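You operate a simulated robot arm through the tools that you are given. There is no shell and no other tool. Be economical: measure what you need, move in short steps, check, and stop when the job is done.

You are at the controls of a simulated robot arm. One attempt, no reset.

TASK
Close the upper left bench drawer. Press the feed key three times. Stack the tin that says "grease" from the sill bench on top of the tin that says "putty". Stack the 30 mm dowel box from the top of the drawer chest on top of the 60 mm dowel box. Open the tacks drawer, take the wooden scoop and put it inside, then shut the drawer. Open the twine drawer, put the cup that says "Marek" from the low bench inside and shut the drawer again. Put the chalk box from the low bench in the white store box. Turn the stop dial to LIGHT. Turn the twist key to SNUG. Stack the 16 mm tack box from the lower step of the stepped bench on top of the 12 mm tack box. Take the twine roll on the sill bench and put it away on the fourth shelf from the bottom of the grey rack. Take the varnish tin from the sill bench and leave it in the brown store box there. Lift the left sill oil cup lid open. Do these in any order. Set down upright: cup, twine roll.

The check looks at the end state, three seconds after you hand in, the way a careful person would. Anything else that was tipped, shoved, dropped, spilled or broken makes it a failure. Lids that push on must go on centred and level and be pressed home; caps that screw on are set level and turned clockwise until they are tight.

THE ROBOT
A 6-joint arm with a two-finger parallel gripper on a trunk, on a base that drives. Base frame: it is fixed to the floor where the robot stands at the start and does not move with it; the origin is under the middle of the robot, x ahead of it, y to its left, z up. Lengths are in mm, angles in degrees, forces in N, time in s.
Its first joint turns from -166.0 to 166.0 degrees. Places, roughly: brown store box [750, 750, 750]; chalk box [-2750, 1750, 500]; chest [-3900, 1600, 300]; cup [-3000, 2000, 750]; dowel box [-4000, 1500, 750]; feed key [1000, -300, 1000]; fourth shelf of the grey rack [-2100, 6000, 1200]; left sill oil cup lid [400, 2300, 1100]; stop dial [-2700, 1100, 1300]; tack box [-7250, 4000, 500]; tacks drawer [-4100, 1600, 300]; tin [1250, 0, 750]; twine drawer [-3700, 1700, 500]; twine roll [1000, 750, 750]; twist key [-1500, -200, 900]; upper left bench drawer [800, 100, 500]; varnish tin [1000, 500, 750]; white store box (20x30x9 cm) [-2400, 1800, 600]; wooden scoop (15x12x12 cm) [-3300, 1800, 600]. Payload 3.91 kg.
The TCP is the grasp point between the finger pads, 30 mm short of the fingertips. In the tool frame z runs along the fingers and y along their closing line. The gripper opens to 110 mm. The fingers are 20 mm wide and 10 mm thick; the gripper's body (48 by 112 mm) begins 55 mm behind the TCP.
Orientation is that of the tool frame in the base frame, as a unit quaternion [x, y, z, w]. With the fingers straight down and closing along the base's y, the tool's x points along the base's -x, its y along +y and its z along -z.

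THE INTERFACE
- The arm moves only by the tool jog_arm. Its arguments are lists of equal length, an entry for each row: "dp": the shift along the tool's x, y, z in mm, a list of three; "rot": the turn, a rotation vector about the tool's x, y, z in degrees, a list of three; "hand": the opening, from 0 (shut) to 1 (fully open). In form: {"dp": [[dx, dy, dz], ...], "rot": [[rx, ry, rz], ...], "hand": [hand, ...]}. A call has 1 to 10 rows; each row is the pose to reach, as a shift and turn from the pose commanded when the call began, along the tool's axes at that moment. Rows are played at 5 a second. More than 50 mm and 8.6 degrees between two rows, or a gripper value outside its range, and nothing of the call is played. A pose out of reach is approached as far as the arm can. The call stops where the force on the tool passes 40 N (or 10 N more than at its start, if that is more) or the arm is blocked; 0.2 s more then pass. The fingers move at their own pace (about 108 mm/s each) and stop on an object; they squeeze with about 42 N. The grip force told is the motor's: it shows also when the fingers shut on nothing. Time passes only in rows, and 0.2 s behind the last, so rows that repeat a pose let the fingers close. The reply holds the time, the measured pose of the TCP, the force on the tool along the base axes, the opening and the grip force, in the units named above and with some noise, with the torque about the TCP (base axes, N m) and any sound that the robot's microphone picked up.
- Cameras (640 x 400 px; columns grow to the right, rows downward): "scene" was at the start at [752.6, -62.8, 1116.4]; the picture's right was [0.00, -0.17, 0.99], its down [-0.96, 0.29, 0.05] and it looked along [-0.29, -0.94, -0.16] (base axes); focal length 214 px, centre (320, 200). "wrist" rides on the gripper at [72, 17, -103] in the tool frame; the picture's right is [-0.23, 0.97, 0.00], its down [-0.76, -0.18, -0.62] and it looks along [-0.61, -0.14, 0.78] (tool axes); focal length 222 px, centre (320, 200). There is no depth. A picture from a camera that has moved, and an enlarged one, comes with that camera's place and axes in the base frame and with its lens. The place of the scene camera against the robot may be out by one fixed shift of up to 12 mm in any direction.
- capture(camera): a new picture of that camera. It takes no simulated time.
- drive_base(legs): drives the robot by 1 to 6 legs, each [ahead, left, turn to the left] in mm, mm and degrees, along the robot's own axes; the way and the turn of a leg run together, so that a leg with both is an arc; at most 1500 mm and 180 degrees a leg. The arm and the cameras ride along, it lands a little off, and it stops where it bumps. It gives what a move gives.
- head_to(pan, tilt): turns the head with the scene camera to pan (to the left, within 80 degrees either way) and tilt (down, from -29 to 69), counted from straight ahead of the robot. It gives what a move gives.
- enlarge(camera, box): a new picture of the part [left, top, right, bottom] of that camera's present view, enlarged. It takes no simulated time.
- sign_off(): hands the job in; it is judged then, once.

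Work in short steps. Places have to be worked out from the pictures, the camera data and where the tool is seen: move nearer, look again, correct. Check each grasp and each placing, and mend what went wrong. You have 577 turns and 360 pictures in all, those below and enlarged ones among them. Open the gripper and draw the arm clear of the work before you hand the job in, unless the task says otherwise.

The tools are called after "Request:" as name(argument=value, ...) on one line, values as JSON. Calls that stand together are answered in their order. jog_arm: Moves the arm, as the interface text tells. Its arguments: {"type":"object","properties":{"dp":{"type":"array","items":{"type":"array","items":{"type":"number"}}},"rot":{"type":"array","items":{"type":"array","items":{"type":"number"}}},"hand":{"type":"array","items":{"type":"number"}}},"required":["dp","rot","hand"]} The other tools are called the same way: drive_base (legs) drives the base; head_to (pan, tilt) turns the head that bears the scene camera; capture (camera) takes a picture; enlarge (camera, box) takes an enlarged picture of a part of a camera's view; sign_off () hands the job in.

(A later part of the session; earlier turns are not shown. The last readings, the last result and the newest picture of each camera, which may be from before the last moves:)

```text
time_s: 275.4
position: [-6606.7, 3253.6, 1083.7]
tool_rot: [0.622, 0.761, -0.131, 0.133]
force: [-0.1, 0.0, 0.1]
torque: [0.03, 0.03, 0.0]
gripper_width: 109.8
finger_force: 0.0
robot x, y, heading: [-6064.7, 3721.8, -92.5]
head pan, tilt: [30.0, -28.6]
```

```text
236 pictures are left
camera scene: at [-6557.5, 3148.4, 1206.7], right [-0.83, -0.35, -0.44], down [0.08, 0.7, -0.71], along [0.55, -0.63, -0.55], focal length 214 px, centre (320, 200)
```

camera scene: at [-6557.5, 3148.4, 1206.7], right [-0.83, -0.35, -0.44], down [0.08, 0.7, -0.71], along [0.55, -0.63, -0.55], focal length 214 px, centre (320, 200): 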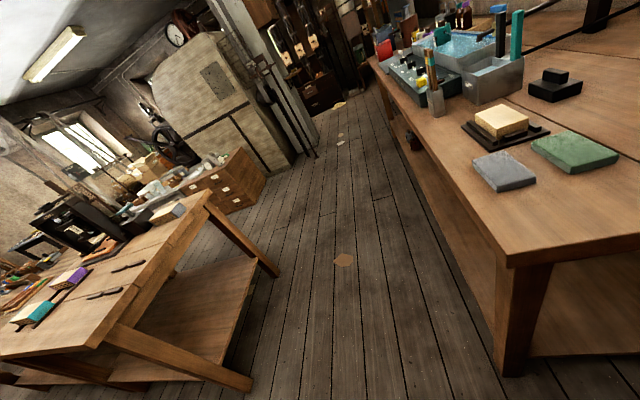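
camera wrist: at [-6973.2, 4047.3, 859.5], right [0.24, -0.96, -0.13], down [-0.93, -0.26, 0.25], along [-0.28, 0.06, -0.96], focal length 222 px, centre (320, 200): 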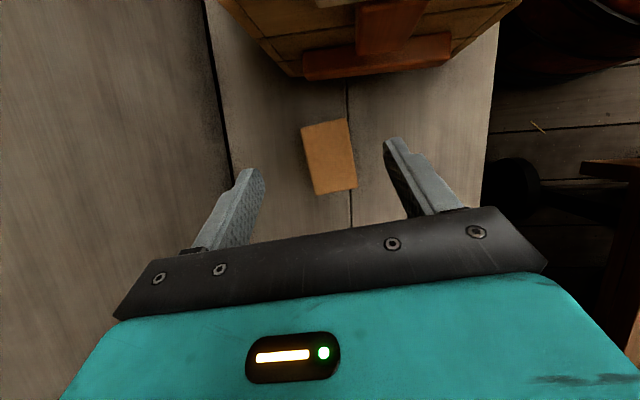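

An aisle leads to the chest. Bring the arm in front of the robot first.

Request:
jog_arm(dp=[[-22, 40, 7], [-44, 80, 14], [-66, 120, 21], [-88, 160, 28], [-110, 200, 35], [-132, 240, 42], [-154, 280, 49], [-176, 320, 56], [-198, 360, 63], [-220, 400, 70]], rot=[[0, -2.5, 0], [0, -5, 0], [0, -7.5, 0], [0, -10, 0], [0, -12.5, 0], [0, -15, 0], [0, -17.5, 0], [0, -20, 0], [0, -22.5, 0], [0, -25, 0]], hand=[1, 1, 1, 1, 1, 1, 1, 1, 1, 1])

Request:
drive_base(legs=[[800, 150, 0], [700, 480, 0]])

Request:
head_to(pan=40, tilt=-10)

Request:
capture(camera="scene")

```text
time_s: 277.6
position: [-6172.3, 3105.1, 1087.5]
tool_rot: [0.579, 0.714, -0.262, 0.295]
force: [-0.4, 0.0, -0.5]
torque: [0.01, 0.02, 0.03]
gripper_width: 109.7
finger_force: 0.0
robot x, y, heading: [-6064.0, 3724.4, -92.4]
head pan, tilt: [30.0, -28.6]
```

```text
time_s: 286.0
position: [-5601.9, 1596.4, 1087.6]
tool_rot: [0.577, 0.716, -0.261, 0.294]
force: [0.1, 0.0, 0.1]
torque: [-0.04, -0.01, 0.01]
gripper_width: 110.2
finger_force: 0.2
robot x, y, heading: [-5496.1, 2220.8, -92.1]
head pan, tilt: [30.0, -28.6]
```

```text
time_s: 286.8
position: [-5602.3, 1595.8, 1088.9]
tool_rot: [0.577, 0.715, -0.262, 0.295]
force: [0.7, -0.1, 0.2]
torque: [-0.01, -0.02, 0.0]
gripper_width: 110.2
finger_force: 0.0
robot x, y, heading: [-5494.6, 2215.2, -92.6]
head pan, tilt: [40.0, -10.0]
```

```text
235 pictures are left
camera scene: at [-5546.7, 1568.2, 1223.8], right [-0.67, -0.61, -0.42], down [-0.03, 0.59, -0.81], along [0.74, -0.53, -0.42], focal length 214 px, centre (320, 200)
```

scene: 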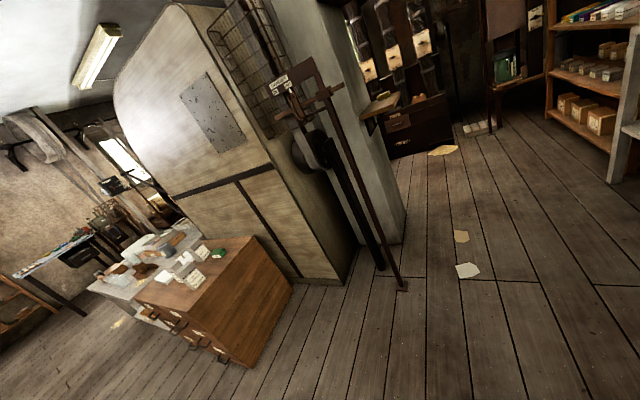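

The chest's drawers face the lane toward the table. Turn left and drive into that lane.

Request:
drive_base(legs=[[0, 0, 75], [400, 150, 0]])

Request:
head_to(pan=-10, tilt=-5)

Request:
capture(camera="scene")

```text
time_s: 292.7
position: [-4492.6, 1980.3, 1086.6]
tool_rot: [0.021, 0.919, -0.027, 0.393]
force: [0.5, -0.5, 0.0]
torque: [0.02, 0.01, -0.01]
gripper_width: 109.7
finger_force: 0.1
robot x, y, heading: [-5062.5, 2242.2, -17.2]
head pan, tilt: [40.0, -10.0]
```

```text
time_s: 293.9
position: [-4493.2, 1981.1, 1088.2]
tool_rot: [0.021, 0.919, -0.028, 0.393]
force: [-0.2, 0.4, -0.1]
torque: [0.0, -0.02, -0.01]
gripper_width: 110.2
finger_force: 0.1
robot x, y, heading: [-5064.2, 2243.1, -17.0]
head pan, tilt: [-10.0, -5.0]
```

```text
234 pictures are left
camera scene: at [-4453.7, 1965.9, 1205.8], right [-0.18, -0.97, 0.15], down [-0.63, 0.0, -0.78], along [0.76, -0.24, -0.61], focal length 214 px, centre (320, 200)
```

scene: 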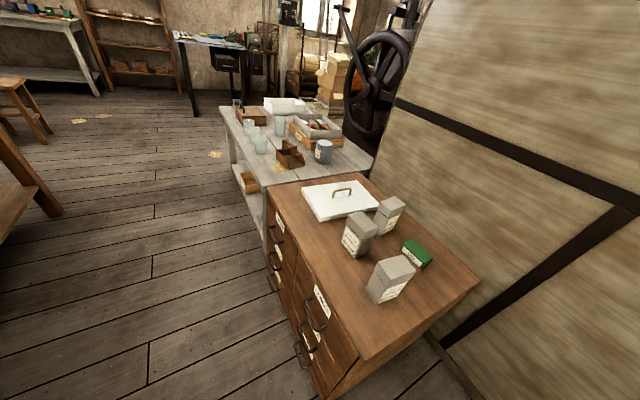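

Enlarge the chest top, and the low bench.

Request:
enlarge(camera="scene", box=[290, 160, 490, 310])

Request:
enlarge(camera="scene", box=[215, 85, 385, 205])

Request:
enlarge(camera="scene", box=[250, 200, 370, 390])

```text
2.67 times, centred on (390, 235) of scene
camera zoom: at [-4453.7, 1965.9, 1205.8], right [-0.18, -0.97, 0.15], down [-0.63, 0.0, -0.78], along [0.76, -0.24, -0.61], focal length 572 px, centre (133, 107)
```

zoom: 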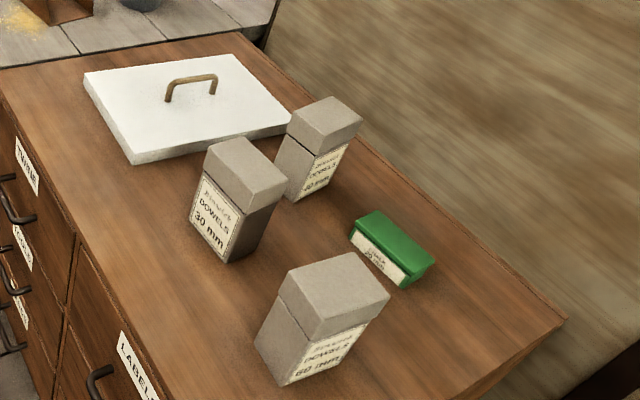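

```text
3.33 times, centred on (300, 145) of scene
camera zoom: at [-4453.7, 1965.9, 1205.8], right [-0.18, -0.97, 0.15], down [-0.63, 0.0, -0.78], along [0.76, -0.24, -0.61], focal length 715 px, centre (387, 383)
```

zoom: 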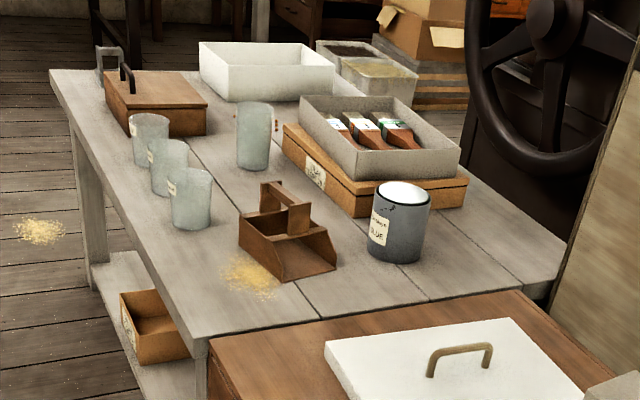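

```text
2.11 times, centred on (310, 295) of scene
camera zoom: at [-4453.7, 1965.9, 1205.8], right [-0.18, -0.97, 0.15], down [-0.63, 0.0, -0.78], along [0.76, -0.24, -0.61], focal length 452 px, centre (341, 0)
```

zoom: 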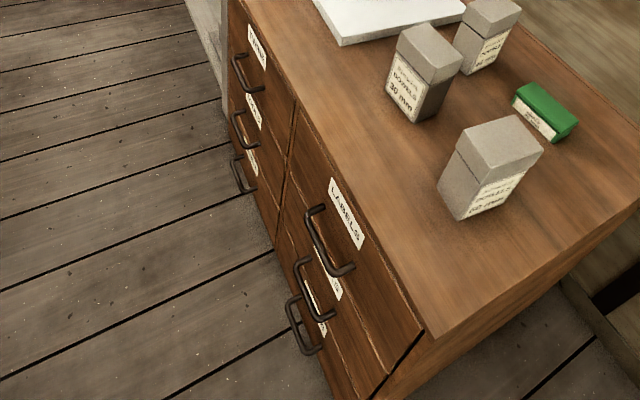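

Boxes: 30 mm in the middle, 60 mm in front. Position the robot in front of the drawers, facing them.

Request:
drive_base(legs=[[660, 500, 0], [0, 0, -54]])

Request:
head_to(pan=0, tilt=10)

Request:
capture(camera="scene")

```text
time_s: 300.7
position: [-4182.8, 1908.9, 1087.9]
tool_rot: [0.442, 0.806, -0.206, 0.336]
force: [-0.1, 0.4, 0.7]
torque: [-0.01, 0.02, -0.01]
gripper_width: 110.1
finger_force: 0.0
robot x, y, heading: [-4301.3, 2530.1, -71.7]
head pan, tilt: [-10.0, -5.0]
```

```text
time_s: 301.4
position: [-4184.2, 1910.0, 1086.9]
tool_rot: [0.442, 0.806, -0.205, 0.336]
force: [-0.5, 0.0, 0.2]
torque: [0.03, -0.03, 0.0]
gripper_width: 110.2
finger_force: 0.0
robot x, y, heading: [-4302.0, 2528.7, -71.7]
head pan, tilt: [0.0, 10.0]
```

```text
230 pictures are left
camera scene: at [-4170.8, 1878.1, 1183.5], right [-0.85, -0.53, 0.03], down [-0.44, 0.67, -0.59], along [0.29, -0.52, -0.8], focal length 214 px, centre (320, 200)
```

scene: 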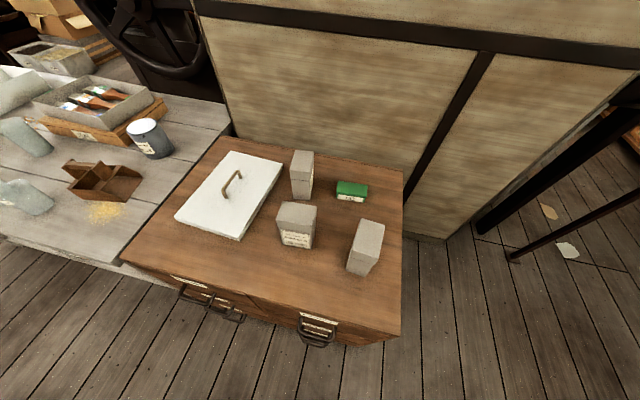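

Point the tool down and move over the chest top for an overhead look.

Request:
jog_arm(dp=[[0, 0, 0], [0, 0, 0], [0, 0, 0], [0, 0, 0], [0, 0, 0], [0, 0, 0]], rot=[[0, 8, 0], [0, 16, 0], [0, 24, 0], [0, 32, 0], [0, 40, 0], [0, 46, 0]], hand=[1, 1, 1, 1, 1, 1])

Request:
head_to(pan=0, tilt=0)

```text
time_s: 302.8
position: [-4183.6, 1910.2, 1087.2]
tool_rot: [0.486, 0.874, -0.017, -0.006]
force: [0.8, -0.4, 0.8]
torque: [-0.05, -0.01, -0.04]
gripper_width: 109.9
finger_force: 0.1
robot x, y, heading: [-4303.0, 2525.9, -71.5]
head pan, tilt: [0.0, 10.0]
```

```text
time_s: 303.6
position: [-4184.4, 1909.1, 1086.8]
tool_rot: [0.486, 0.874, -0.016, -0.005]
force: [-0.9, 0.4, 0.1]
torque: [-0.02, 0.0, 0.02]
gripper_width: 110.2
finger_force: 0.0
robot x, y, heading: [-4302.5, 2528.6, -71.6]
head pan, tilt: [0.0, 0.0]
```

Request:
jog_arm(dp=[[-34, 1, 0], [-68, 3, 0], [-102, 4, 20], [-136, 5, 40], [-170, 7, 60], [-204, 8, 80]], rot=[[0, 0, 0], [0, 0, 0], [0, 0, 0], [0, 0, 0], [0, 0, 0], [0, 0, 0]], hand=[1, 1, 1, 1, 1, 1])

Request:
capture(camera="scene")

Request:
capture(camera="wrist")

```text
time_s: 304.9
position: [-4069.8, 1736.6, 1008.6]
tool_rot: [0.486, 0.874, -0.017, -0.005]
force: [-0.3, 1.7, 1.6]
torque: [-0.05, -0.01, 0.01]
gripper_width: 109.9
finger_force: 0.0
robot x, y, heading: [-4300.8, 2528.5, -71.9]
head pan, tilt: [0.0, 0.0]
```

```text
229 pictures are left
camera scene: at [-4020.3, 1643.1, 1052.2], right [-0.85, -0.53, 0.03], down [-0.53, 0.85, -0.01], along [-0.03, -0.03, -1.0], focal length 214 px, centre (320, 200)
```

scene: 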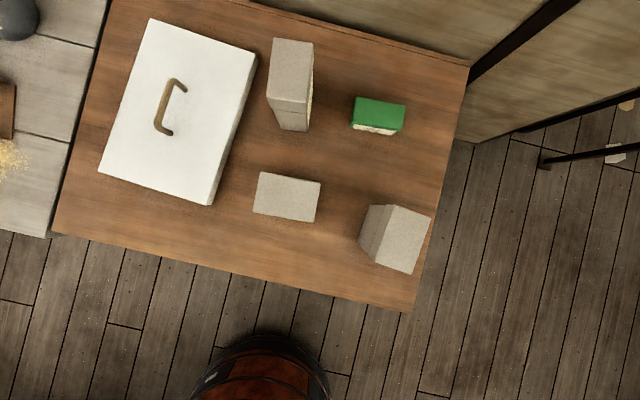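

```text
228 pictures are left
camera wrist: at [-4091.9, 1809.7, 1111.7], right [0.95, 0.32, -0.03], down [0.27, -0.72, 0.64], along [0.18, -0.61, -0.77], focal length 222 px, centre (320, 200)
```

wrist: 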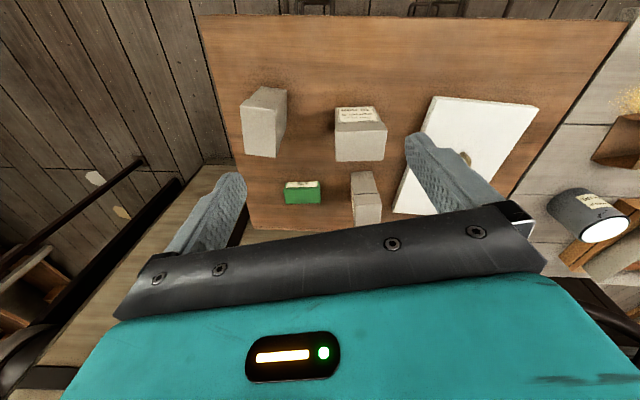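

30 mm box top ≈ (−3972, 1650), ~100 × 66 mm, long axis az 22°. Move over it and turn the gripper to close on its short side.

Request:
jog_arm(dp=[[-12.5, 4, 10], [-25, 7.5, 20], [-38, 11, 30], [-50, 15, 40], [-63, 19, 50], [-75, 22, 60], [-88, 26, 70], [-100, 30, 80], [-113, 34, 90], [-125, 37, 100]], rot=[[0, 0, -8.1], [0, 0, -16.2], [0, 0, -24.3], [0, 0, -32.4], [0, 0, -40.5], [0, 0, -48.6], [0, 0, -56.7], [0, 0, -64.8], [0, 0, -72.9], [0, 0, -81]], hand=[1, 1, 1, 1, 1, 1, 1, 1, 1, 1])

Request:
capture(camera="scene")

Request:
capture(camera="wrist")

```text
time_s: 307.1
position: [-3975.6, 1648.3, 907.9]
tool_rot: [-0.198, 0.98, -0.009, -0.015]
force: [0.4, 1.0, 1.2]
torque: [0.0, 0.02, -0.01]
gripper_width: 110.0
finger_force: 0.2
robot x, y, heading: [-4302.8, 2533.2, -71.8]
head pan, tilt: [0.0, 0.0]
```

```text
227 pictures are left
camera scene: at [-3884.2, 1692.4, 946.5], right [0.39, -0.92, 0.01], down [-0.92, -0.39, 0.03], along [-0.03, -0.02, -1.0], focal length 214 px, centre (320, 200)
```

scene: 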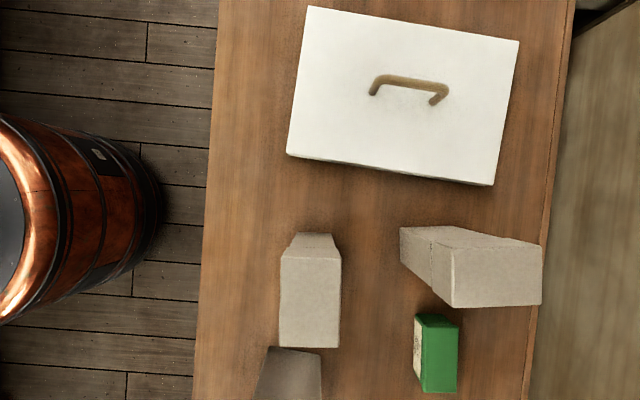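

```text
226 pictures are left
camera wrist: at [-4048.5, 1639.6, 1013.8], right [-0.17, 0.99, -0.02], down [0.79, 0.15, 0.6], along [0.59, 0.09, -0.8], focal length 222 px, centre (320, 200)
```

wrist: 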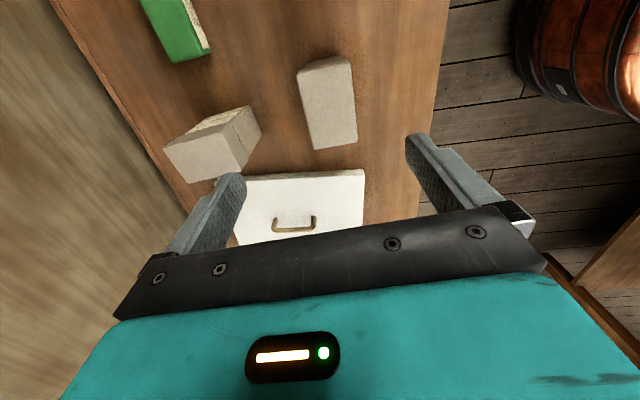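

Estimates cross at top z≈745, centre (−3982, 1659). Shift and descend 90 mm, then re-check.

Request:
jog_arm(dp=[[1, 6, 30], [2, 12, 60], [2, 12, 90]], rot=[[0, 0, 0], [0, 0, 0], [0, 0, 0]], hand=[1, 1, 1])

Request:
capture(camera="wrist")

Request:
capture(camera="scene")

```text
time_s: 307.9
position: [-3985.5, 1657.2, 816.6]
tool_rot: [-0.198, 0.98, -0.01, -0.015]
force: [0.1, 0.1, 1.6]
torque: [0.02, -0.02, 0.01]
gripper_width: 109.8
finger_force: 0.0
robot x, y, heading: [-4301.4, 2526.7, -71.8]
head pan, tilt: [0.0, 0.0]
```

```text
225 pictures are left
camera wrist: at [-4058.0, 1648.2, 923.2], right [-0.17, 0.99, -0.02], down [0.79, 0.15, 0.6], along [0.59, 0.09, -0.8], focal length 222 px, centre (320, 200)
```

wrist: 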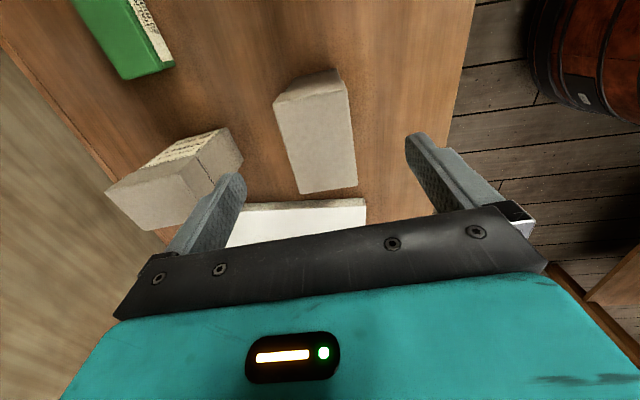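

```text
224 pictures are left
camera scene: at [-3893.6, 1700.7, 855.9], right [0.39, -0.92, 0.01], down [-0.92, -0.39, 0.03], along [-0.03, -0.02, -1.0], focal length 214 px, centre (320, 200)
```

scene: 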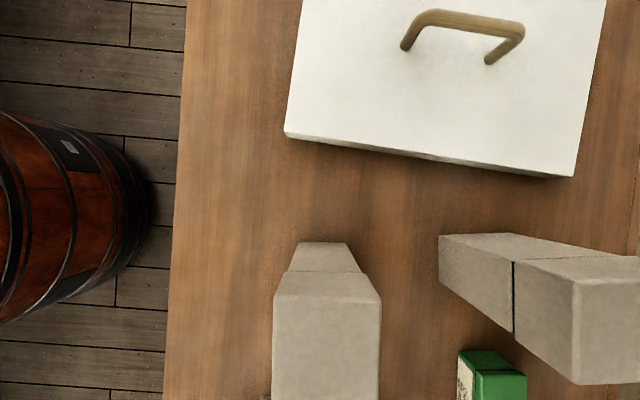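

Aligned. Descend to TCP z≈715 and close.

Request:
jog_arm(dp=[[0, 0, 35], [0, 0, 70], [0, 0, 100], [0, 0, 100], [0, 0, 100], [0, 0, 100]], rot=[[0, 0, 0], [0, 0, 0], [0, 0, 0], [0, 0, 0], [0, 0, 0], [0, 0, 0]], hand=[1, 1, 1, 0, 0, 0])

Request:
capture(camera="wrist")

```text
time_s: 309.4
position: [-3986.5, 1655.6, 716.7]
tool_rot: [-0.198, 0.98, -0.009, -0.016]
force: [1.1, -2.2, 2.3]
torque: [-0.13, -0.02, -0.01]
gripper_width: 60.1
finger_force: 41.9
robot x, y, heading: [-4300.8, 2524.7, -71.8]
head pan, tilt: [0.0, 0.0]
```

```text
223 pictures are left
camera wrist: at [-4059.8, 1646.7, 823.5], right [-0.17, 0.99, -0.02], down [0.79, 0.15, 0.6], along [0.59, 0.09, -0.8], focal length 222 px, centre (320, 200)
```

wrist: 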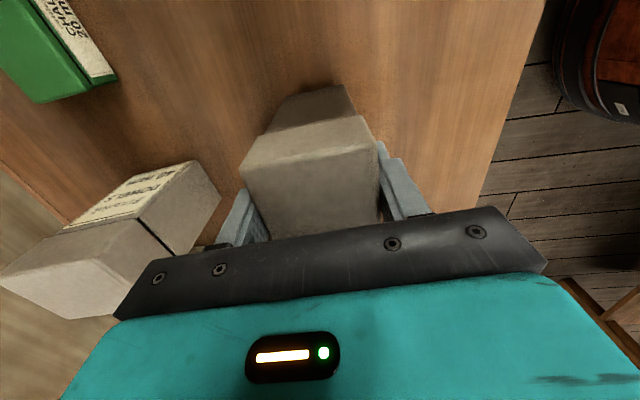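

Gripped (60 mm). Lift and check.

Request:
jog_arm(dp=[[0, 0, -10], [0, 0, -30], [0, 0, -70], [0, 0, -110], [0, 0, -150], [0, 0, -190]], rot=[[0, 0, 0], [0, 0, 0], [0, 0, 0], [0, 0, 0], [0, 0, 0], [0, 0, 0]], hand=[0, 0, 0, 0, 0, 0])

Request:
capture(camera="wrist")

Request:
capture(camera="scene")

```text
time_s: 310.8
position: [-3982.4, 1655.9, 906.4]
tool_rot: [-0.198, 0.98, -0.009, -0.015]
force: [0.2, -0.4, -4.0]
torque: [0.0, 0.06, 0.03]
gripper_width: 60.2
finger_force: 41.8
robot x, y, heading: [-4301.8, 2528.2, -71.5]
head pan, tilt: [0.0, 0.0]
```

```text
222 pictures are left
camera wrist: at [-4054.4, 1647.8, 1012.4], right [-0.17, 0.99, -0.02], down [0.79, 0.15, 0.6], along [0.59, 0.09, -0.8], focal length 222 px, centre (320, 200)
```

wrist: 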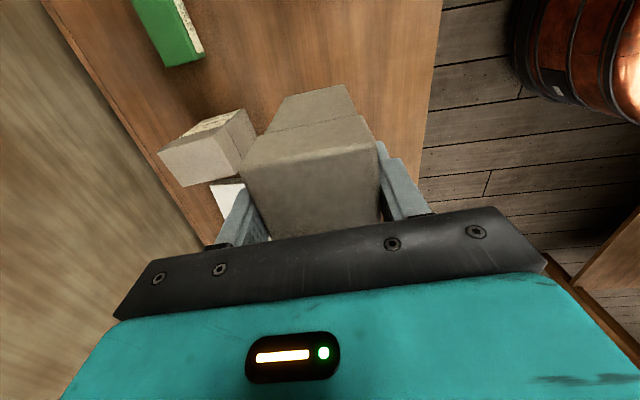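

```text
221 pictures are left
camera scene: at [-3890.1, 1700.4, 945.1], right [0.39, -0.92, 0.01], down [-0.92, -0.39, 0.03], along [-0.03, -0.02, -1.0], focal length 214 px, centre (320, 200)
```

scene: 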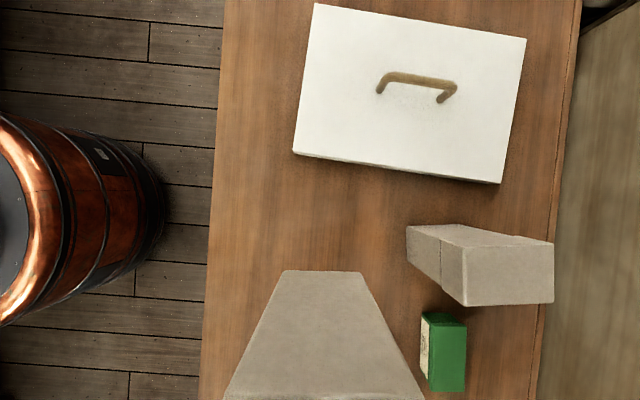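

Box lifted whole. Carry it over the 60 mm box at ≈ (−4155, 1625), turning to match that box's orientation.

Request:
jog_arm(dp=[[17, 4, -3], [34, 8, -6], [51, 12, -9], [69, 15, -12], [86, 19, -12], [103, 23, -12], [120, 27, -12], [137, 31, -12], [154, 35, -12], [171, 39, -12]], rot=[[0, 0, 8.1], [0, 0, 16.2], [0, 0, 24.3], [0, 0, 32.4], [0, 0, 40.5], [0, 0, 48.6], [0, 0, 56.7], [0, 0, 64.8], [0, 0, 72.9], [0, 0, 81]], hand=[0, 0, 0, 0, 0, 0, 0, 0, 0, 0])

Request:
jog_arm(dp=[[0, 0, 0], [0, 0, 0]], rot=[[0, 0, 8], [0, 0, 16]], hand=[0, 0])

Request:
head_to(pan=0, tilt=12)

Request:
capture(camera="scene")

Request:
capture(camera="wrist")

```text
time_s: 312.9
position: [-4154.9, 1630.1, 924.2]
tool_rot: [0.487, 0.873, -0.016, -0.005]
force: [1.4, 1.0, -3.3]
torque: [0.01, 0.02, 0.0]
gripper_width: 60.2
finger_force: 41.6
robot x, y, heading: [-4303.7, 2526.9, -71.9]
head pan, tilt: [0.0, 0.0]
```

```text
time_s: 313.6
position: [-4156.0, 1629.9, 924.7]
tool_rot: [0.604, 0.797, -0.017, -0.003]
force: [0.5, -0.5, -3.8]
torque: [0.03, 0.02, 0.02]
gripper_width: 60.6
finger_force: 42.3
robot x, y, heading: [-4300.7, 2525.9, -71.7]
head pan, tilt: [0.0, 0.0]
```

```text
time_s: 314.3
position: [-4154.7, 1629.1, 923.9]
tool_rot: [0.602, 0.798, -0.017, -0.003]
force: [0.2, 0.3, -3.5]
torque: [0.07, -0.01, -0.02]
gripper_width: 60.0
finger_force: 42.1
robot x, y, heading: [-4301.4, 2525.6, -71.8]
head pan, tilt: [0.0, 12.0]
```

```text
220 pictures are left
camera scene: at [-4139.6, 1542.8, 965.6], right [-0.96, -0.27, 0.03], down [-0.26, 0.95, 0.19], along [-0.08, 0.18, -0.98], focal length 214 px, centre (320, 200)
```

scene: 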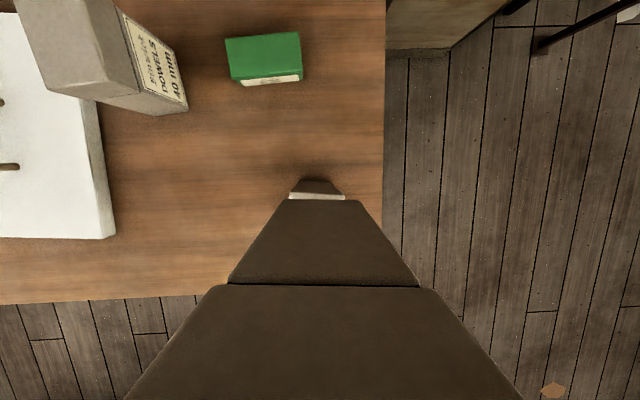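

```text
219 pictures are left
camera wrist: at [-4157.6, 1707.1, 1027.3], right [1.0, 0.05, -0.03], down [0.05, -0.77, 0.64], along [0.01, -0.64, -0.77], focal length 222 px, centre (320, 200)
```

wrist: 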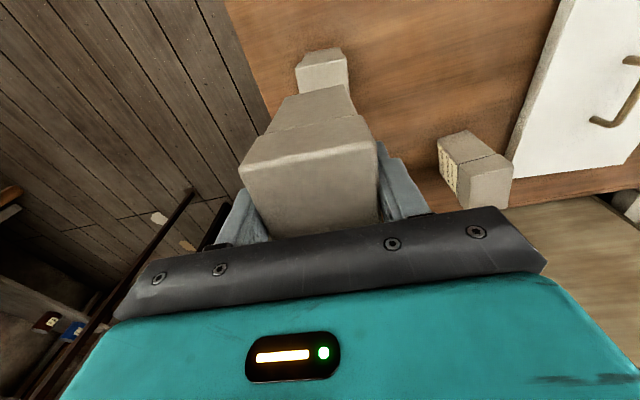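

Nearly aligned. Lower to ~25 mm above and look from both cameras.

Request:
jog_arm(dp=[[0, 3, 25], [0, 3, 50], [0, 3, 72]], rot=[[0, 0, 0], [0, 0, 0], [0, 0, 0]], hand=[0, 0, 0])

Request:
capture(camera="scene")

Request:
capture(camera="wrist")

```text
time_s: 315.1
position: [-4153.0, 1630.1, 859.0]
tool_rot: [0.603, 0.797, -0.019, -0.001]
force: [2.2, -3.0, 32.5]
torque: [0.86, -0.81, -0.07]
gripper_width: 59.8
finger_force: 42.5
robot x, y, heading: [-4304.9, 2526.7, -72.0]
head pan, tilt: [0.0, 12.0]
```

```text
218 pictures are left
camera scene: at [-4137.6, 1543.3, 899.7], right [-0.96, -0.27, 0.03], down [-0.26, 0.95, 0.19], along [-0.08, 0.17, -0.98], focal length 214 px, centre (320, 200)
```

scene: 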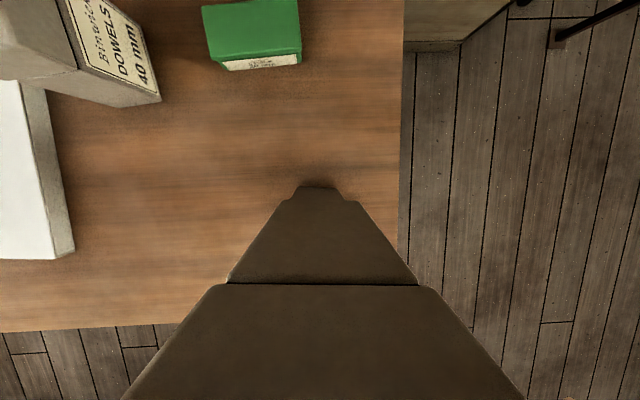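

```text
217 pictures are left
camera wrist: at [-4155.5, 1707.9, 960.4], right [1.0, 0.05, -0.03], down [0.05, -0.76, 0.65], along [0.01, -0.65, -0.76], focal length 222 px, centre (320, 200)
```

wrist: 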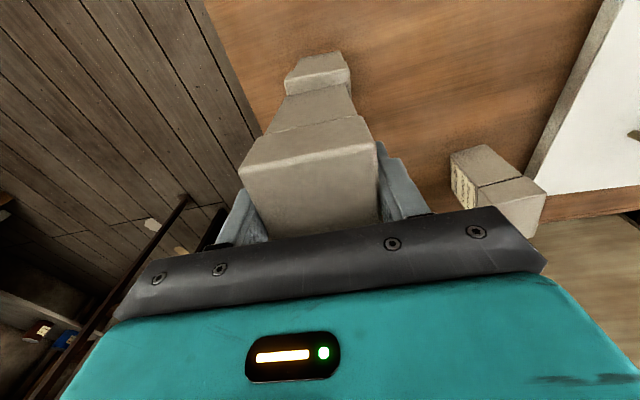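

Contact already at 859 (boxes are ~142 tall). Enlarge to judge alignment before releasing.

Request:
enlarge(camera="scene", box=[250, 170, 390, 250])

Request:
enlarge(camera="wrist", box=[250, 40, 390, 140])

```text
4.57 times, centred on (320, 210) of scene
camera zoom: at [-4137.6, 1543.3, 899.7], right [-0.96, -0.27, 0.03], down [-0.26, 0.95, 0.19], along [-0.08, 0.17, -0.98], focal length 980 px, centre (320, 154)
```

zoom: 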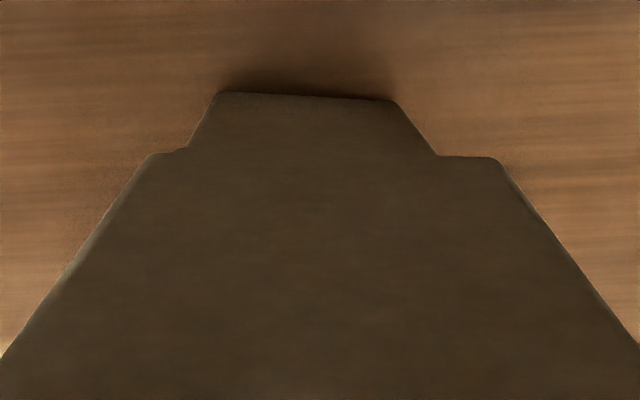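

```text
4.00 times, centred on (320, 90) of wrist
camera zoom: at [-4155.5, 1707.9, 960.4], right [1.0, 0.05, -0.03], down [0.05, -0.76, 0.65], along [0.01, -0.65, -0.76], focal length 888 px, centre (320, 640)
```

zoom: 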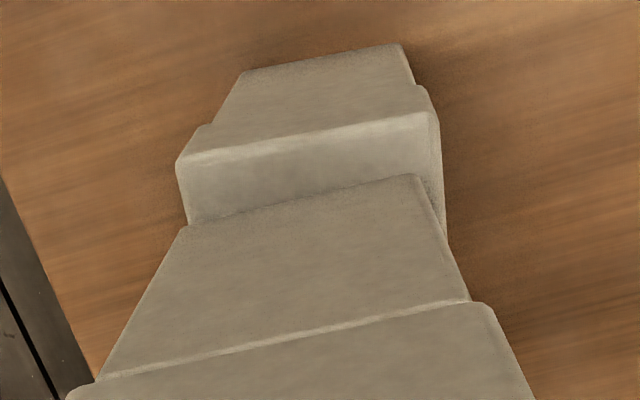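

The 60's top shows ~12 mm free on the near side: the 30 sits 11 mm too far back. Lift 6 mm, shift 11 mm, lower again.

Request:
jog_arm(dp=[[0, 0, -6], [5, 0, -8], [11, 0, -8], [11, 0, -8]], rot=[[0, 0, 0], [0, 0, 0], [0, 0, 0], [0, 0, 0]], hand=[0, 0, 0, 0])

Request:
enlarge(camera="wrist", box=[250, 40, 390, 140])

Request:
enlarge(camera="scene", box=[250, 170, 390, 250])

```text
time_s: 316.1
position: [-4157.6, 1640.6, 861.3]
tool_rot: [0.604, 0.797, -0.017, -0.004]
force: [-0.5, -0.4, -3.7]
torque: [0.05, 0.02, 0.01]
gripper_width: 60.0
finger_force: 42.2
robot x, y, heading: [-4302.8, 2526.1, -72.0]
head pan, tilt: [0.0, 12.0]
```

```text
4.00 times, centred on (320, 90) of wrist
camera zoom: at [-4158.7, 1718.0, 963.7], right [1.0, 0.05, -0.03], down [0.05, -0.77, 0.64], along [0.01, -0.64, -0.77], focal length 888 px, centre (320, 640)
```

zoom: 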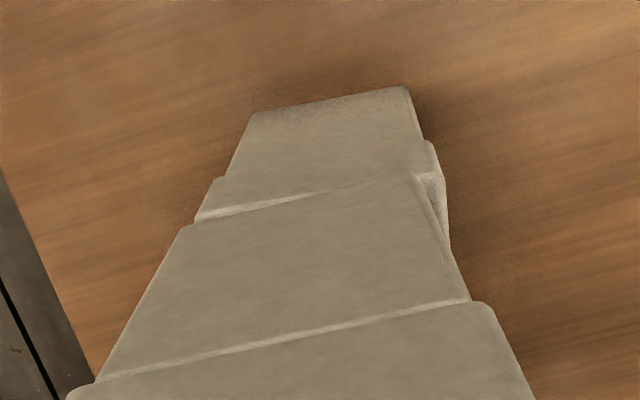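

```text
4.57 times, centred on (320, 210) of scene
camera zoom: at [-4140.8, 1553.8, 901.8], right [-0.96, -0.27, 0.03], down [-0.26, 0.95, 0.19], along [-0.08, 0.18, -0.98], focal length 980 px, centre (320, 154)
```

zoom: 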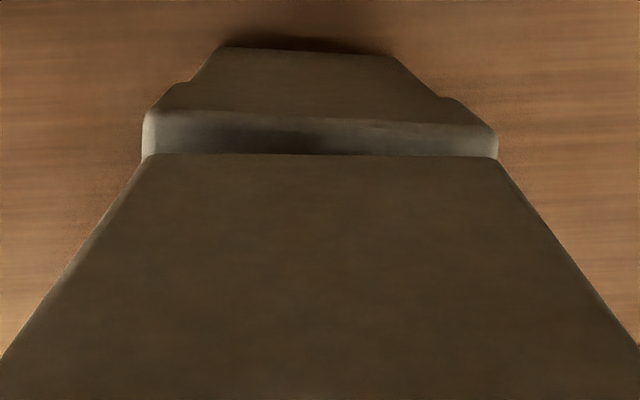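

Centred now within ~2 mm. Lower to contact.

Request:
jog_arm(dp=[[-2, 0, 1], [-2, 0, 2], [-2, 0, 3], [-2, 0, 4], [-2, 0, 5], [-2, 0, 6]], rot=[[0, 0, 0], [0, 0, 0], [0, 0, 0], [0, 0, 0], [0, 0, 0], [0, 0, 0]], hand=[0, 0, 0, 0, 0, 0])

```text
time_s: 317.5
position: [-4156.6, 1638.8, 857.1]
tool_rot: [0.603, 0.797, -0.018, -0.002]
force: [2.9, 0.4, 35.8]
torque: [1.38, -1.0, -0.08]
gripper_width: 59.2
finger_force: 41.7
robot x, y, heading: [-4298.9, 2528.1, -72.0]
head pan, tilt: [0.0, 12.0]
```

The carried box is tilted ~3° (tool lean rotated with the yaw). Raise 5 mm, correct the tilt keeping its bottom in place, and lower.

Request:
jog_arm(dp=[[0, 0, -5], [-3, -1, -6], [-6, -2, -6], [-6, -2, -6]], rot=[[0, 0, 0], [-0.6, 1.5, 0], [-1.15, 3.07, 0], [-1.15, 3.07, 0]], hand=[0, 0, 0, 0])

Request:
enlarge(camera="wrist", box=[250, 40, 390, 140])

Request:
enlarge(camera="scene", box=[250, 170, 390, 250])

```text
time_s: 318.5
position: [-4157.9, 1629.3, 859.2]
tool_rot: [0.604, 0.797, 0.007, -0.018]
force: [0.1, 0.1, -3.8]
torque: [0.01, -0.01, 0.02]
gripper_width: 59.8
finger_force: 41.4
robot x, y, heading: [-4298.3, 2528.3, -71.9]
head pan, tilt: [0.0, 12.0]
```

```text
4.00 times, centred on (320, 90) of wrist
camera zoom: at [-4159.9, 1701.6, 967.3], right [1.0, 0.05, -0.02], down [0.05, -0.8, 0.6], along [0.01, -0.6, -0.8], focal length 888 px, centre (320, 640)
```

zoom: 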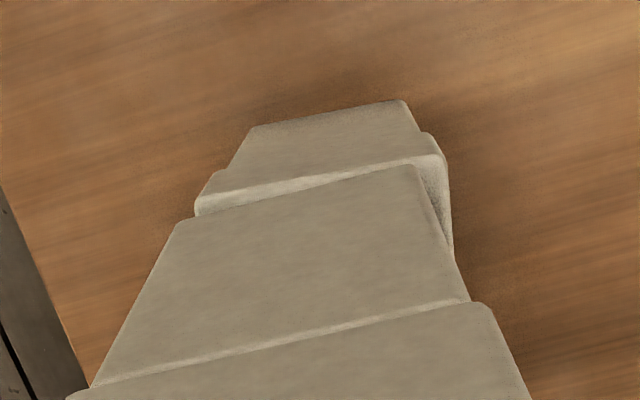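

```text
4.57 times, centred on (320, 210) of scene
camera zoom: at [-4142.0, 1541.2, 896.4], right [-0.96, -0.27, 0.01], down [-0.26, 0.93, 0.25], along [-0.08, 0.23, -0.97], focal length 980 px, centre (320, 154)
```

zoom: 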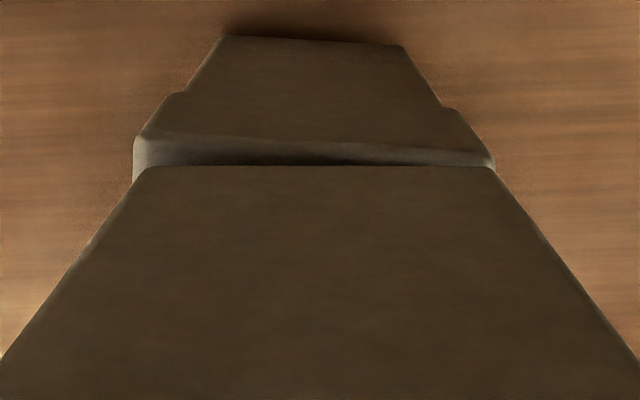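

Balanced front and back. Lower to contact.

Request:
jog_arm(dp=[[0, 0, 1], [0, 0, 2], [0, 0, 3], [0, 0, 4], [0, 0, 5], [0, 0, 6], [0, 0, 7]], rot=[[0, 0, 0], [0, 0, 0], [0, 0, 0], [0, 0, 0], [0, 0, 0], [0, 0, 0], [0, 0, 0]], hand=[0, 0, 0, 0, 0, 0, 0])

```text
time_s: 320.1
position: [-4157.7, 1631.3, 856.1]
tool_rot: [0.603, 0.797, 0.006, -0.017]
force: [-0.4, 3.7, 29.0]
torque: [-0.84, -1.36, 0.05]
gripper_width: 59.8
finger_force: 42.1
robot x, y, heading: [-4301.9, 2529.0, -71.8]
head pan, tilt: [0.0, 12.0]
```

Contact (29 N). Open and rise.

Request:
jog_arm(dp=[[0, 0, -3], [0, 0, -4], [0, 0, -4], [0, 0, -30], [0, 0, -70], [0, 0, -110], [0, 0, -150]], rot=[[0, 0, 0], [0, 0, 0], [0, 0, 0], [0, 0, 0], [0, 0, 0], [0, 0, 0], [0, 0, 0]], hand=[0.75, 0.85, 0.85, 0.85, 0.85, 0.85, 0.85])

Request:
capture(camera="scene")

Request:
capture(camera="wrist")

```text
time_s: 321.7
position: [-4153.8, 1627.6, 1003.5]
tool_rot: [0.603, 0.797, 0.007, -0.018]
force: [0.1, -0.1, 0.5]
torque: [0.03, 0.01, 0.01]
gripper_width: 93.4
finger_force: 0.1
robot x, y, heading: [-4302.0, 2531.3, -71.7]
head pan, tilt: [0.0, 12.0]
```

```text
210 pictures are left
camera scene: at [-4138.2, 1537.8, 1039.5], right [-0.96, -0.27, 0.01], down [-0.26, 0.93, 0.25], along [-0.08, 0.23, -0.97], focal length 214 px, centre (320, 200)
```

scene: 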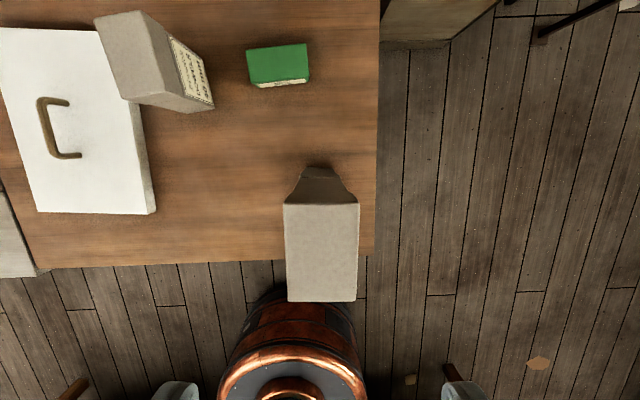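

```text
209 pictures are left
camera wrist: at [-4156.2, 1698.1, 1110.5], right [1.0, 0.05, -0.02], down [0.05, -0.8, 0.59], along [0.01, -0.59, -0.8], focal length 222 px, centre (320, 200)
```

wrist: 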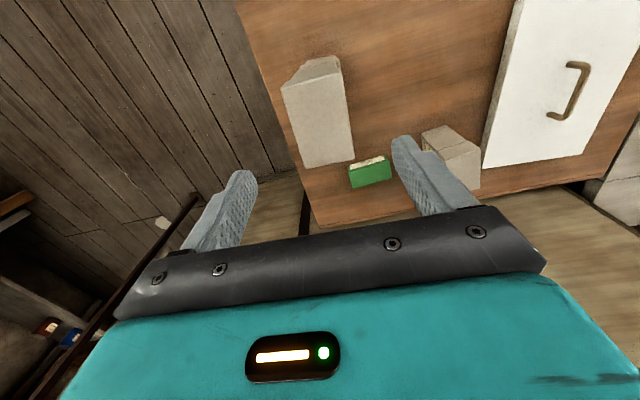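

The dowel stack stands well. Now the drawers: retract the arm and tip it to look at the drawer fronts.

Request:
jog_arm(dp=[[42, -2, 0], [84, -4, 0], [126, -6, 0], [168, -8, 0], [210, -10, 0], [252, -12, 0], [294, -14, 0], [325, -16, 20], [325, -16, 50], [325, -16, 80]], rot=[[0, 0, 0], [0, 0, 0], [0, -8, 0], [0, -16, 0], [0, -24, 0], [0, -32, 0], [0, -40, 0], [0, -44, 0], [0, -48, 0], [0, -52, 0]], hand=[1, 1, 1, 1, 1, 1, 1, 1, 1, 1])

Request:
drive_base(legs=[[-90, 0, 0]])

Request:
head_to(pan=0, tilt=10)

Request:
capture(camera="scene")

```text
time_s: 323.9
position: [-4259.4, 1936.3, 936.4]
tool_rot: [0.544, 0.725, -0.257, 0.334]
force: [0.6, 0.1, 0.0]
torque: [0.0, -0.01, 0.01]
gripper_width: 110.0
finger_force: 0.1
robot x, y, heading: [-4300.1, 2526.8, -71.6]
head pan, tilt: [0.0, 12.0]
```

```text
time_s: 324.9
position: [-4274.8, 1981.4, 939.8]
tool_rot: [0.544, 0.724, -0.26, 0.335]
force: [-0.4, -0.9, -0.6]
torque: [0.01, 0.01, 0.03]
gripper_width: 110.0
finger_force: 0.0
robot x, y, heading: [-4315.6, 2574.6, -71.8]
head pan, tilt: [0.0, 12.0]
stopped in leg 1: the robot was blocked; the commanded pose is now the measured one
```

```text
time_s: 325.5
position: [-4274.9, 1981.9, 940.2]
tool_rot: [0.545, 0.724, -0.259, 0.334]
force: [0.0, 0.2, -0.1]
torque: [0.01, -0.02, 0.01]
gripper_width: 110.0
finger_force: 0.1
robot x, y, heading: [-4314.8, 2571.9, -71.8]
head pan, tilt: [0.0, 10.0]
```

```text
208 pictures are left
camera scene: at [-4274.4, 1951.2, 1038.4], right [-0.96, -0.27, 0.01], down [-0.21, 0.73, -0.64], along [0.17, -0.62, -0.77], focal length 214 px, centre (320, 200)
```

scene: 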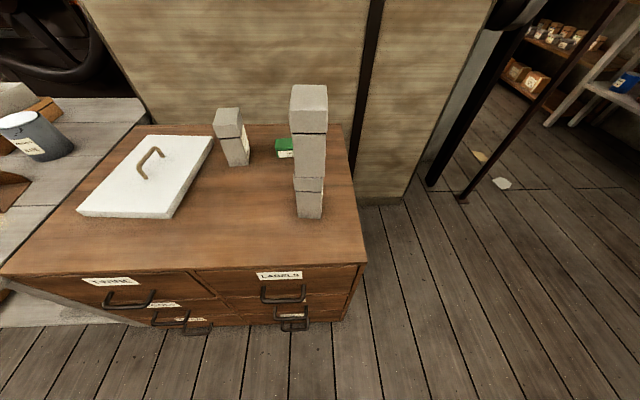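

Lower the tool to see the drawer labels.

Request:
jog_arm(dp=[[33, 0, 28], [66, 1, 55], [99, 1, 83], [132, 2, 111], [165, 2, 138], [198, 3, 166], [230, 3, 193]], rot=[[0, 0, 0], [0, 0, 0], [0, 0, 0], [0, 0, 0], [0, 0, 0], [0, 0, 0], [0, 0, 0]], hand=[1, 1, 1, 1, 1, 1, 1])

Request:
head_to(pan=10, tilt=0)

Request:
capture(camera="scene")

```text
time_s: 327.1
position: [-4276.4, 1969.5, 642.7]
tool_rot: [0.546, 0.724, -0.26, 0.333]
force: [-0.6, 0.4, 0.6]
torque: [0.01, 0.02, 0.0]
gripper_width: 109.9
finger_force: 0.0
out of reach, approached as far as the arm can: row 7
robot x, y, heading: [-4315.3, 2572.7, -71.9]
head pan, tilt: [0.0, 10.0]
```

```text
time_s: 327.8
position: [-4275.9, 1969.2, 642.6]
tool_rot: [0.546, 0.723, -0.26, 0.334]
force: [0.4, 0.0, 0.3]
torque: [0.0, 0.02, -0.02]
gripper_width: 109.9
finger_force: 0.0
robot x, y, heading: [-4312.8, 2572.2, -72.1]
head pan, tilt: [10.0, 0.0]
```

```text
207 pictures are left
camera scene: at [-4259.0, 1935.6, 756.8], right [-0.91, -0.39, -0.1], down [-0.18, 0.62, -0.77], along [0.36, -0.68, -0.64], focal length 214 px, centre (320, 200)
```

scene: 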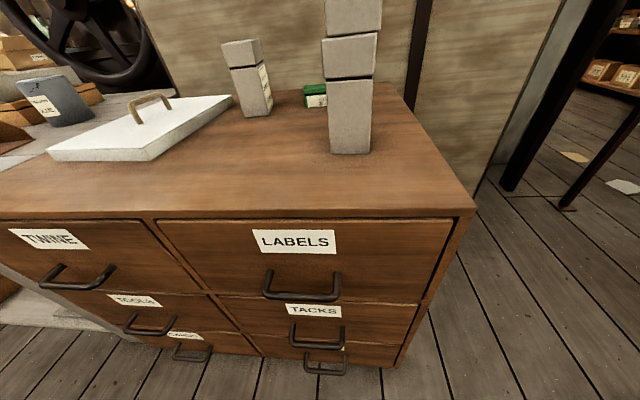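

TWINE is top-left, TACKS is right-middle. I stand to the right of the drawers so there is room to pull: raise the arm a bit and drive right 550.

Request:
jog_arm(dp=[[-33, 0, -28], [-66, 0, -55], [-99, 0, -83]], rot=[[0, 0, 0], [0, 0, 0], [0, 0, 0]], hand=[1, 1, 1])

Request:
drive_base(legs=[[0, -560, 0]])

```text
time_s: 328.6
position: [-4275.6, 1969.7, 774.2]
tool_rot: [0.545, 0.724, -0.259, 0.334]
force: [-0.2, -0.5, -0.4]
torque: [-0.01, 0.01, 0.01]
gripper_width: 110.1
finger_force: 0.0
robot x, y, heading: [-4314.8, 2572.6, -71.8]
head pan, tilt: [10.0, 0.0]
```

```text
time_s: 331.9
position: [-4805.4, 1794.1, 774.4]
tool_rot: [0.544, 0.725, -0.26, 0.334]
force: [0.1, 0.5, -0.4]
torque: [0.0, -0.01, -0.03]
gripper_width: 110.0
finger_force: 0.1
robot x, y, heading: [-4851.3, 2398.7, -71.5]
head pan, tilt: [10.0, 0.0]
```

Move left along the fronts while levelling the tool.

Request:
jog_arm(dp=[[0, 42, 0], [0, 84, 0], [0, 126, 0], [0, 168, 0], [0, 210, 0], [0, 252, 0], [0, 294, 0], [0, 336, 0], [0, 378, 0], [0, 420, 0]], rot=[[0, -4, 0], [0, -8, 0], [0, -12, 0], [0, -16, 0], [0, -20, 0], [0, -24, 0], [0, -28, 0], [0, -32, 0], [0, -36, 0], [0, -40, 0]], hand=[1, 1, 1, 1, 1, 1, 1, 1, 1, 1])

Request:
jog_arm(dp=[[0, 0, 0], [0, 0, 0], [0, 0, 0], [0, 0, 0], [0, 0, 0], [0, 0, 0], [0, 0, 0], [0, 0, 0], [0, 0, 0], [0, 0, 0]], rot=[[0, 0, -8.5], [0, 0, -17], [0, 0, -25.5], [0, 0, -34], [0, 0, -42.5], [0, 0, -51], [0, 0, -59.5], [0, 0, -68], [0, 0, -76.5], [0, 0, -85]], hand=[1, 1, 1, 1, 1, 1, 1, 1, 1, 1])

```text
time_s: 334.1
position: [-4638.0, 1795.0, 815.4]
tool_rot: [0.361, 0.622, -0.369, 0.589]
force: [0.0, 0.5, -0.2]
torque: [0.03, 0.02, 0.04]
gripper_width: 109.9
finger_force: 0.1
out of reach, approached as far as the arm can: row 3, 4, 5, 6, 7, 8, 9, 10
robot x, y, heading: [-4851.0, 2394.5, -71.5]
head pan, tilt: [10.0, 0.0]
```

```text
time_s: 336.3
position: [-4719.9, 2006.6, 991.5]
tool_rot: [-0.099, 0.759, -0.604, 0.22]
force: [-0.5, -0.2, 0.3]
torque: [0.03, 0.01, -0.03]
gripper_width: 109.9
finger_force: 0.1
out of reach, approached as far as the arm can: row 1, 2, 3, 4, 5, 6, 7, 8, 9, 10
robot x, y, heading: [-4847.5, 2395.1, -71.5]
head pan, tilt: [10.0, 0.0]
```

The horizontal pose was out of reach so close in. Move farther left/outward where it should be reachable.

Request:
jog_arm(dp=[[-40, 0, 0], [-80, 0, 0], [-120, 0, 0], [-160, 0, 0], [-200, 0, 0], [-200, 0, 0]], rot=[[0, 0, 0], [0, 0, 0], [0, 0, 0], [0, 0, 0], [0, 0, 0], [0, 0, 0]], hand=[1, 1, 1, 1, 1, 1])

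Request:
capture(camera="scene")

```text
time_s: 337.9
position: [-4569.1, 2072.3, 1034.7]
tool_rot: [-0.071, 0.763, -0.611, 0.198]
force: [0.1, -0.1, -0.4]
torque: [0.02, 0.02, 0.0]
gripper_width: 110.1
finger_force: 0.0
out of reach, approached as far as the arm can: row 2, 3
robot x, y, heading: [-4846.8, 2397.4, -71.6]
head pan, tilt: [10.0, 0.0]
stopped in row 6: the arm was blocked; the commanded pose is now the measured one
```

```text
206 pictures are left
camera scene: at [-4492.4, 2151.3, 1053.1], right [-0.07, -0.4, 0.92], down [-0.91, -0.35, -0.22], along [0.41, -0.85, -0.34], focal length 214 px, centre (320, 200)
```

scene: 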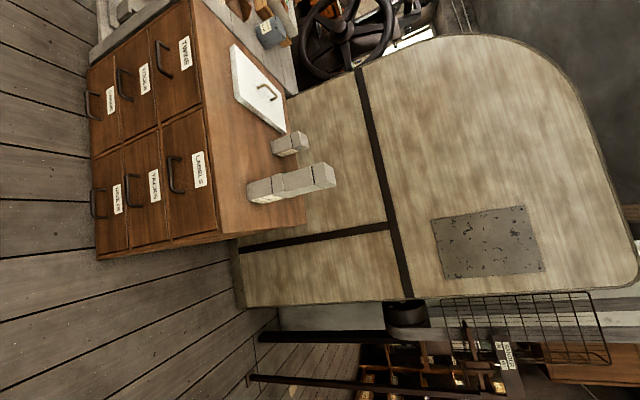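

Now the tool is nearly horizontal with the right roll. Move out and down toward the TACKS handle.

Request:
jog_arm(dp=[[-8, 38, 21], [-15, 76, 42], [-23, 114, 63], [-31, 152, 84], [-38, 190, 105], [-46, 228, 125], [-54, 266, 146], [-62, 304, 167], [-69, 342, 188], [-77, 380, 209]], rot=[[0, 0, 0], [0, 0, 0], [0, 0, 0], [0, 0, 0], [0, 0, 0], [0, 0, 0], [0, 0, 0], [0, 0, 0], [0, 0, 0], [0, 0, 0]], hand=[1, 1, 1, 1, 1, 1, 1, 1, 1, 1])

Request:
capture(camera="scene")

```text
time_s: 340.1
position: [-4364.4, 2000.3, 647.4]
tool_rot: [-0.07, 0.762, -0.612, 0.198]
force: [0.3, 0.1, -0.2]
torque: [0.01, 0.0, 0.04]
gripper_width: 110.0
finger_force: 0.2
out of reach, approached as far as the arm can: row 3, 4, 5, 6, 7, 8, 9
robot x, y, heading: [-4848.0, 2394.6, -71.4]
head pan, tilt: [10.0, 0.0]
```

```text
205 pictures are left
camera scene: at [-4288.1, 2078.5, 666.3], right [-0.07, -0.4, 0.92], down [-0.91, -0.35, -0.22], along [0.41, -0.85, -0.34], focal length 214 px, centre (320, 200)
```

scene: 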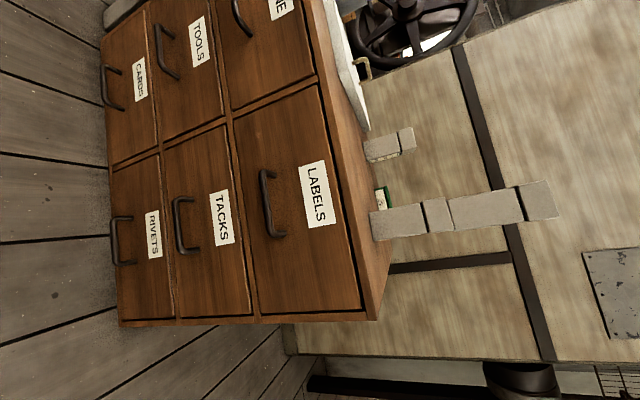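

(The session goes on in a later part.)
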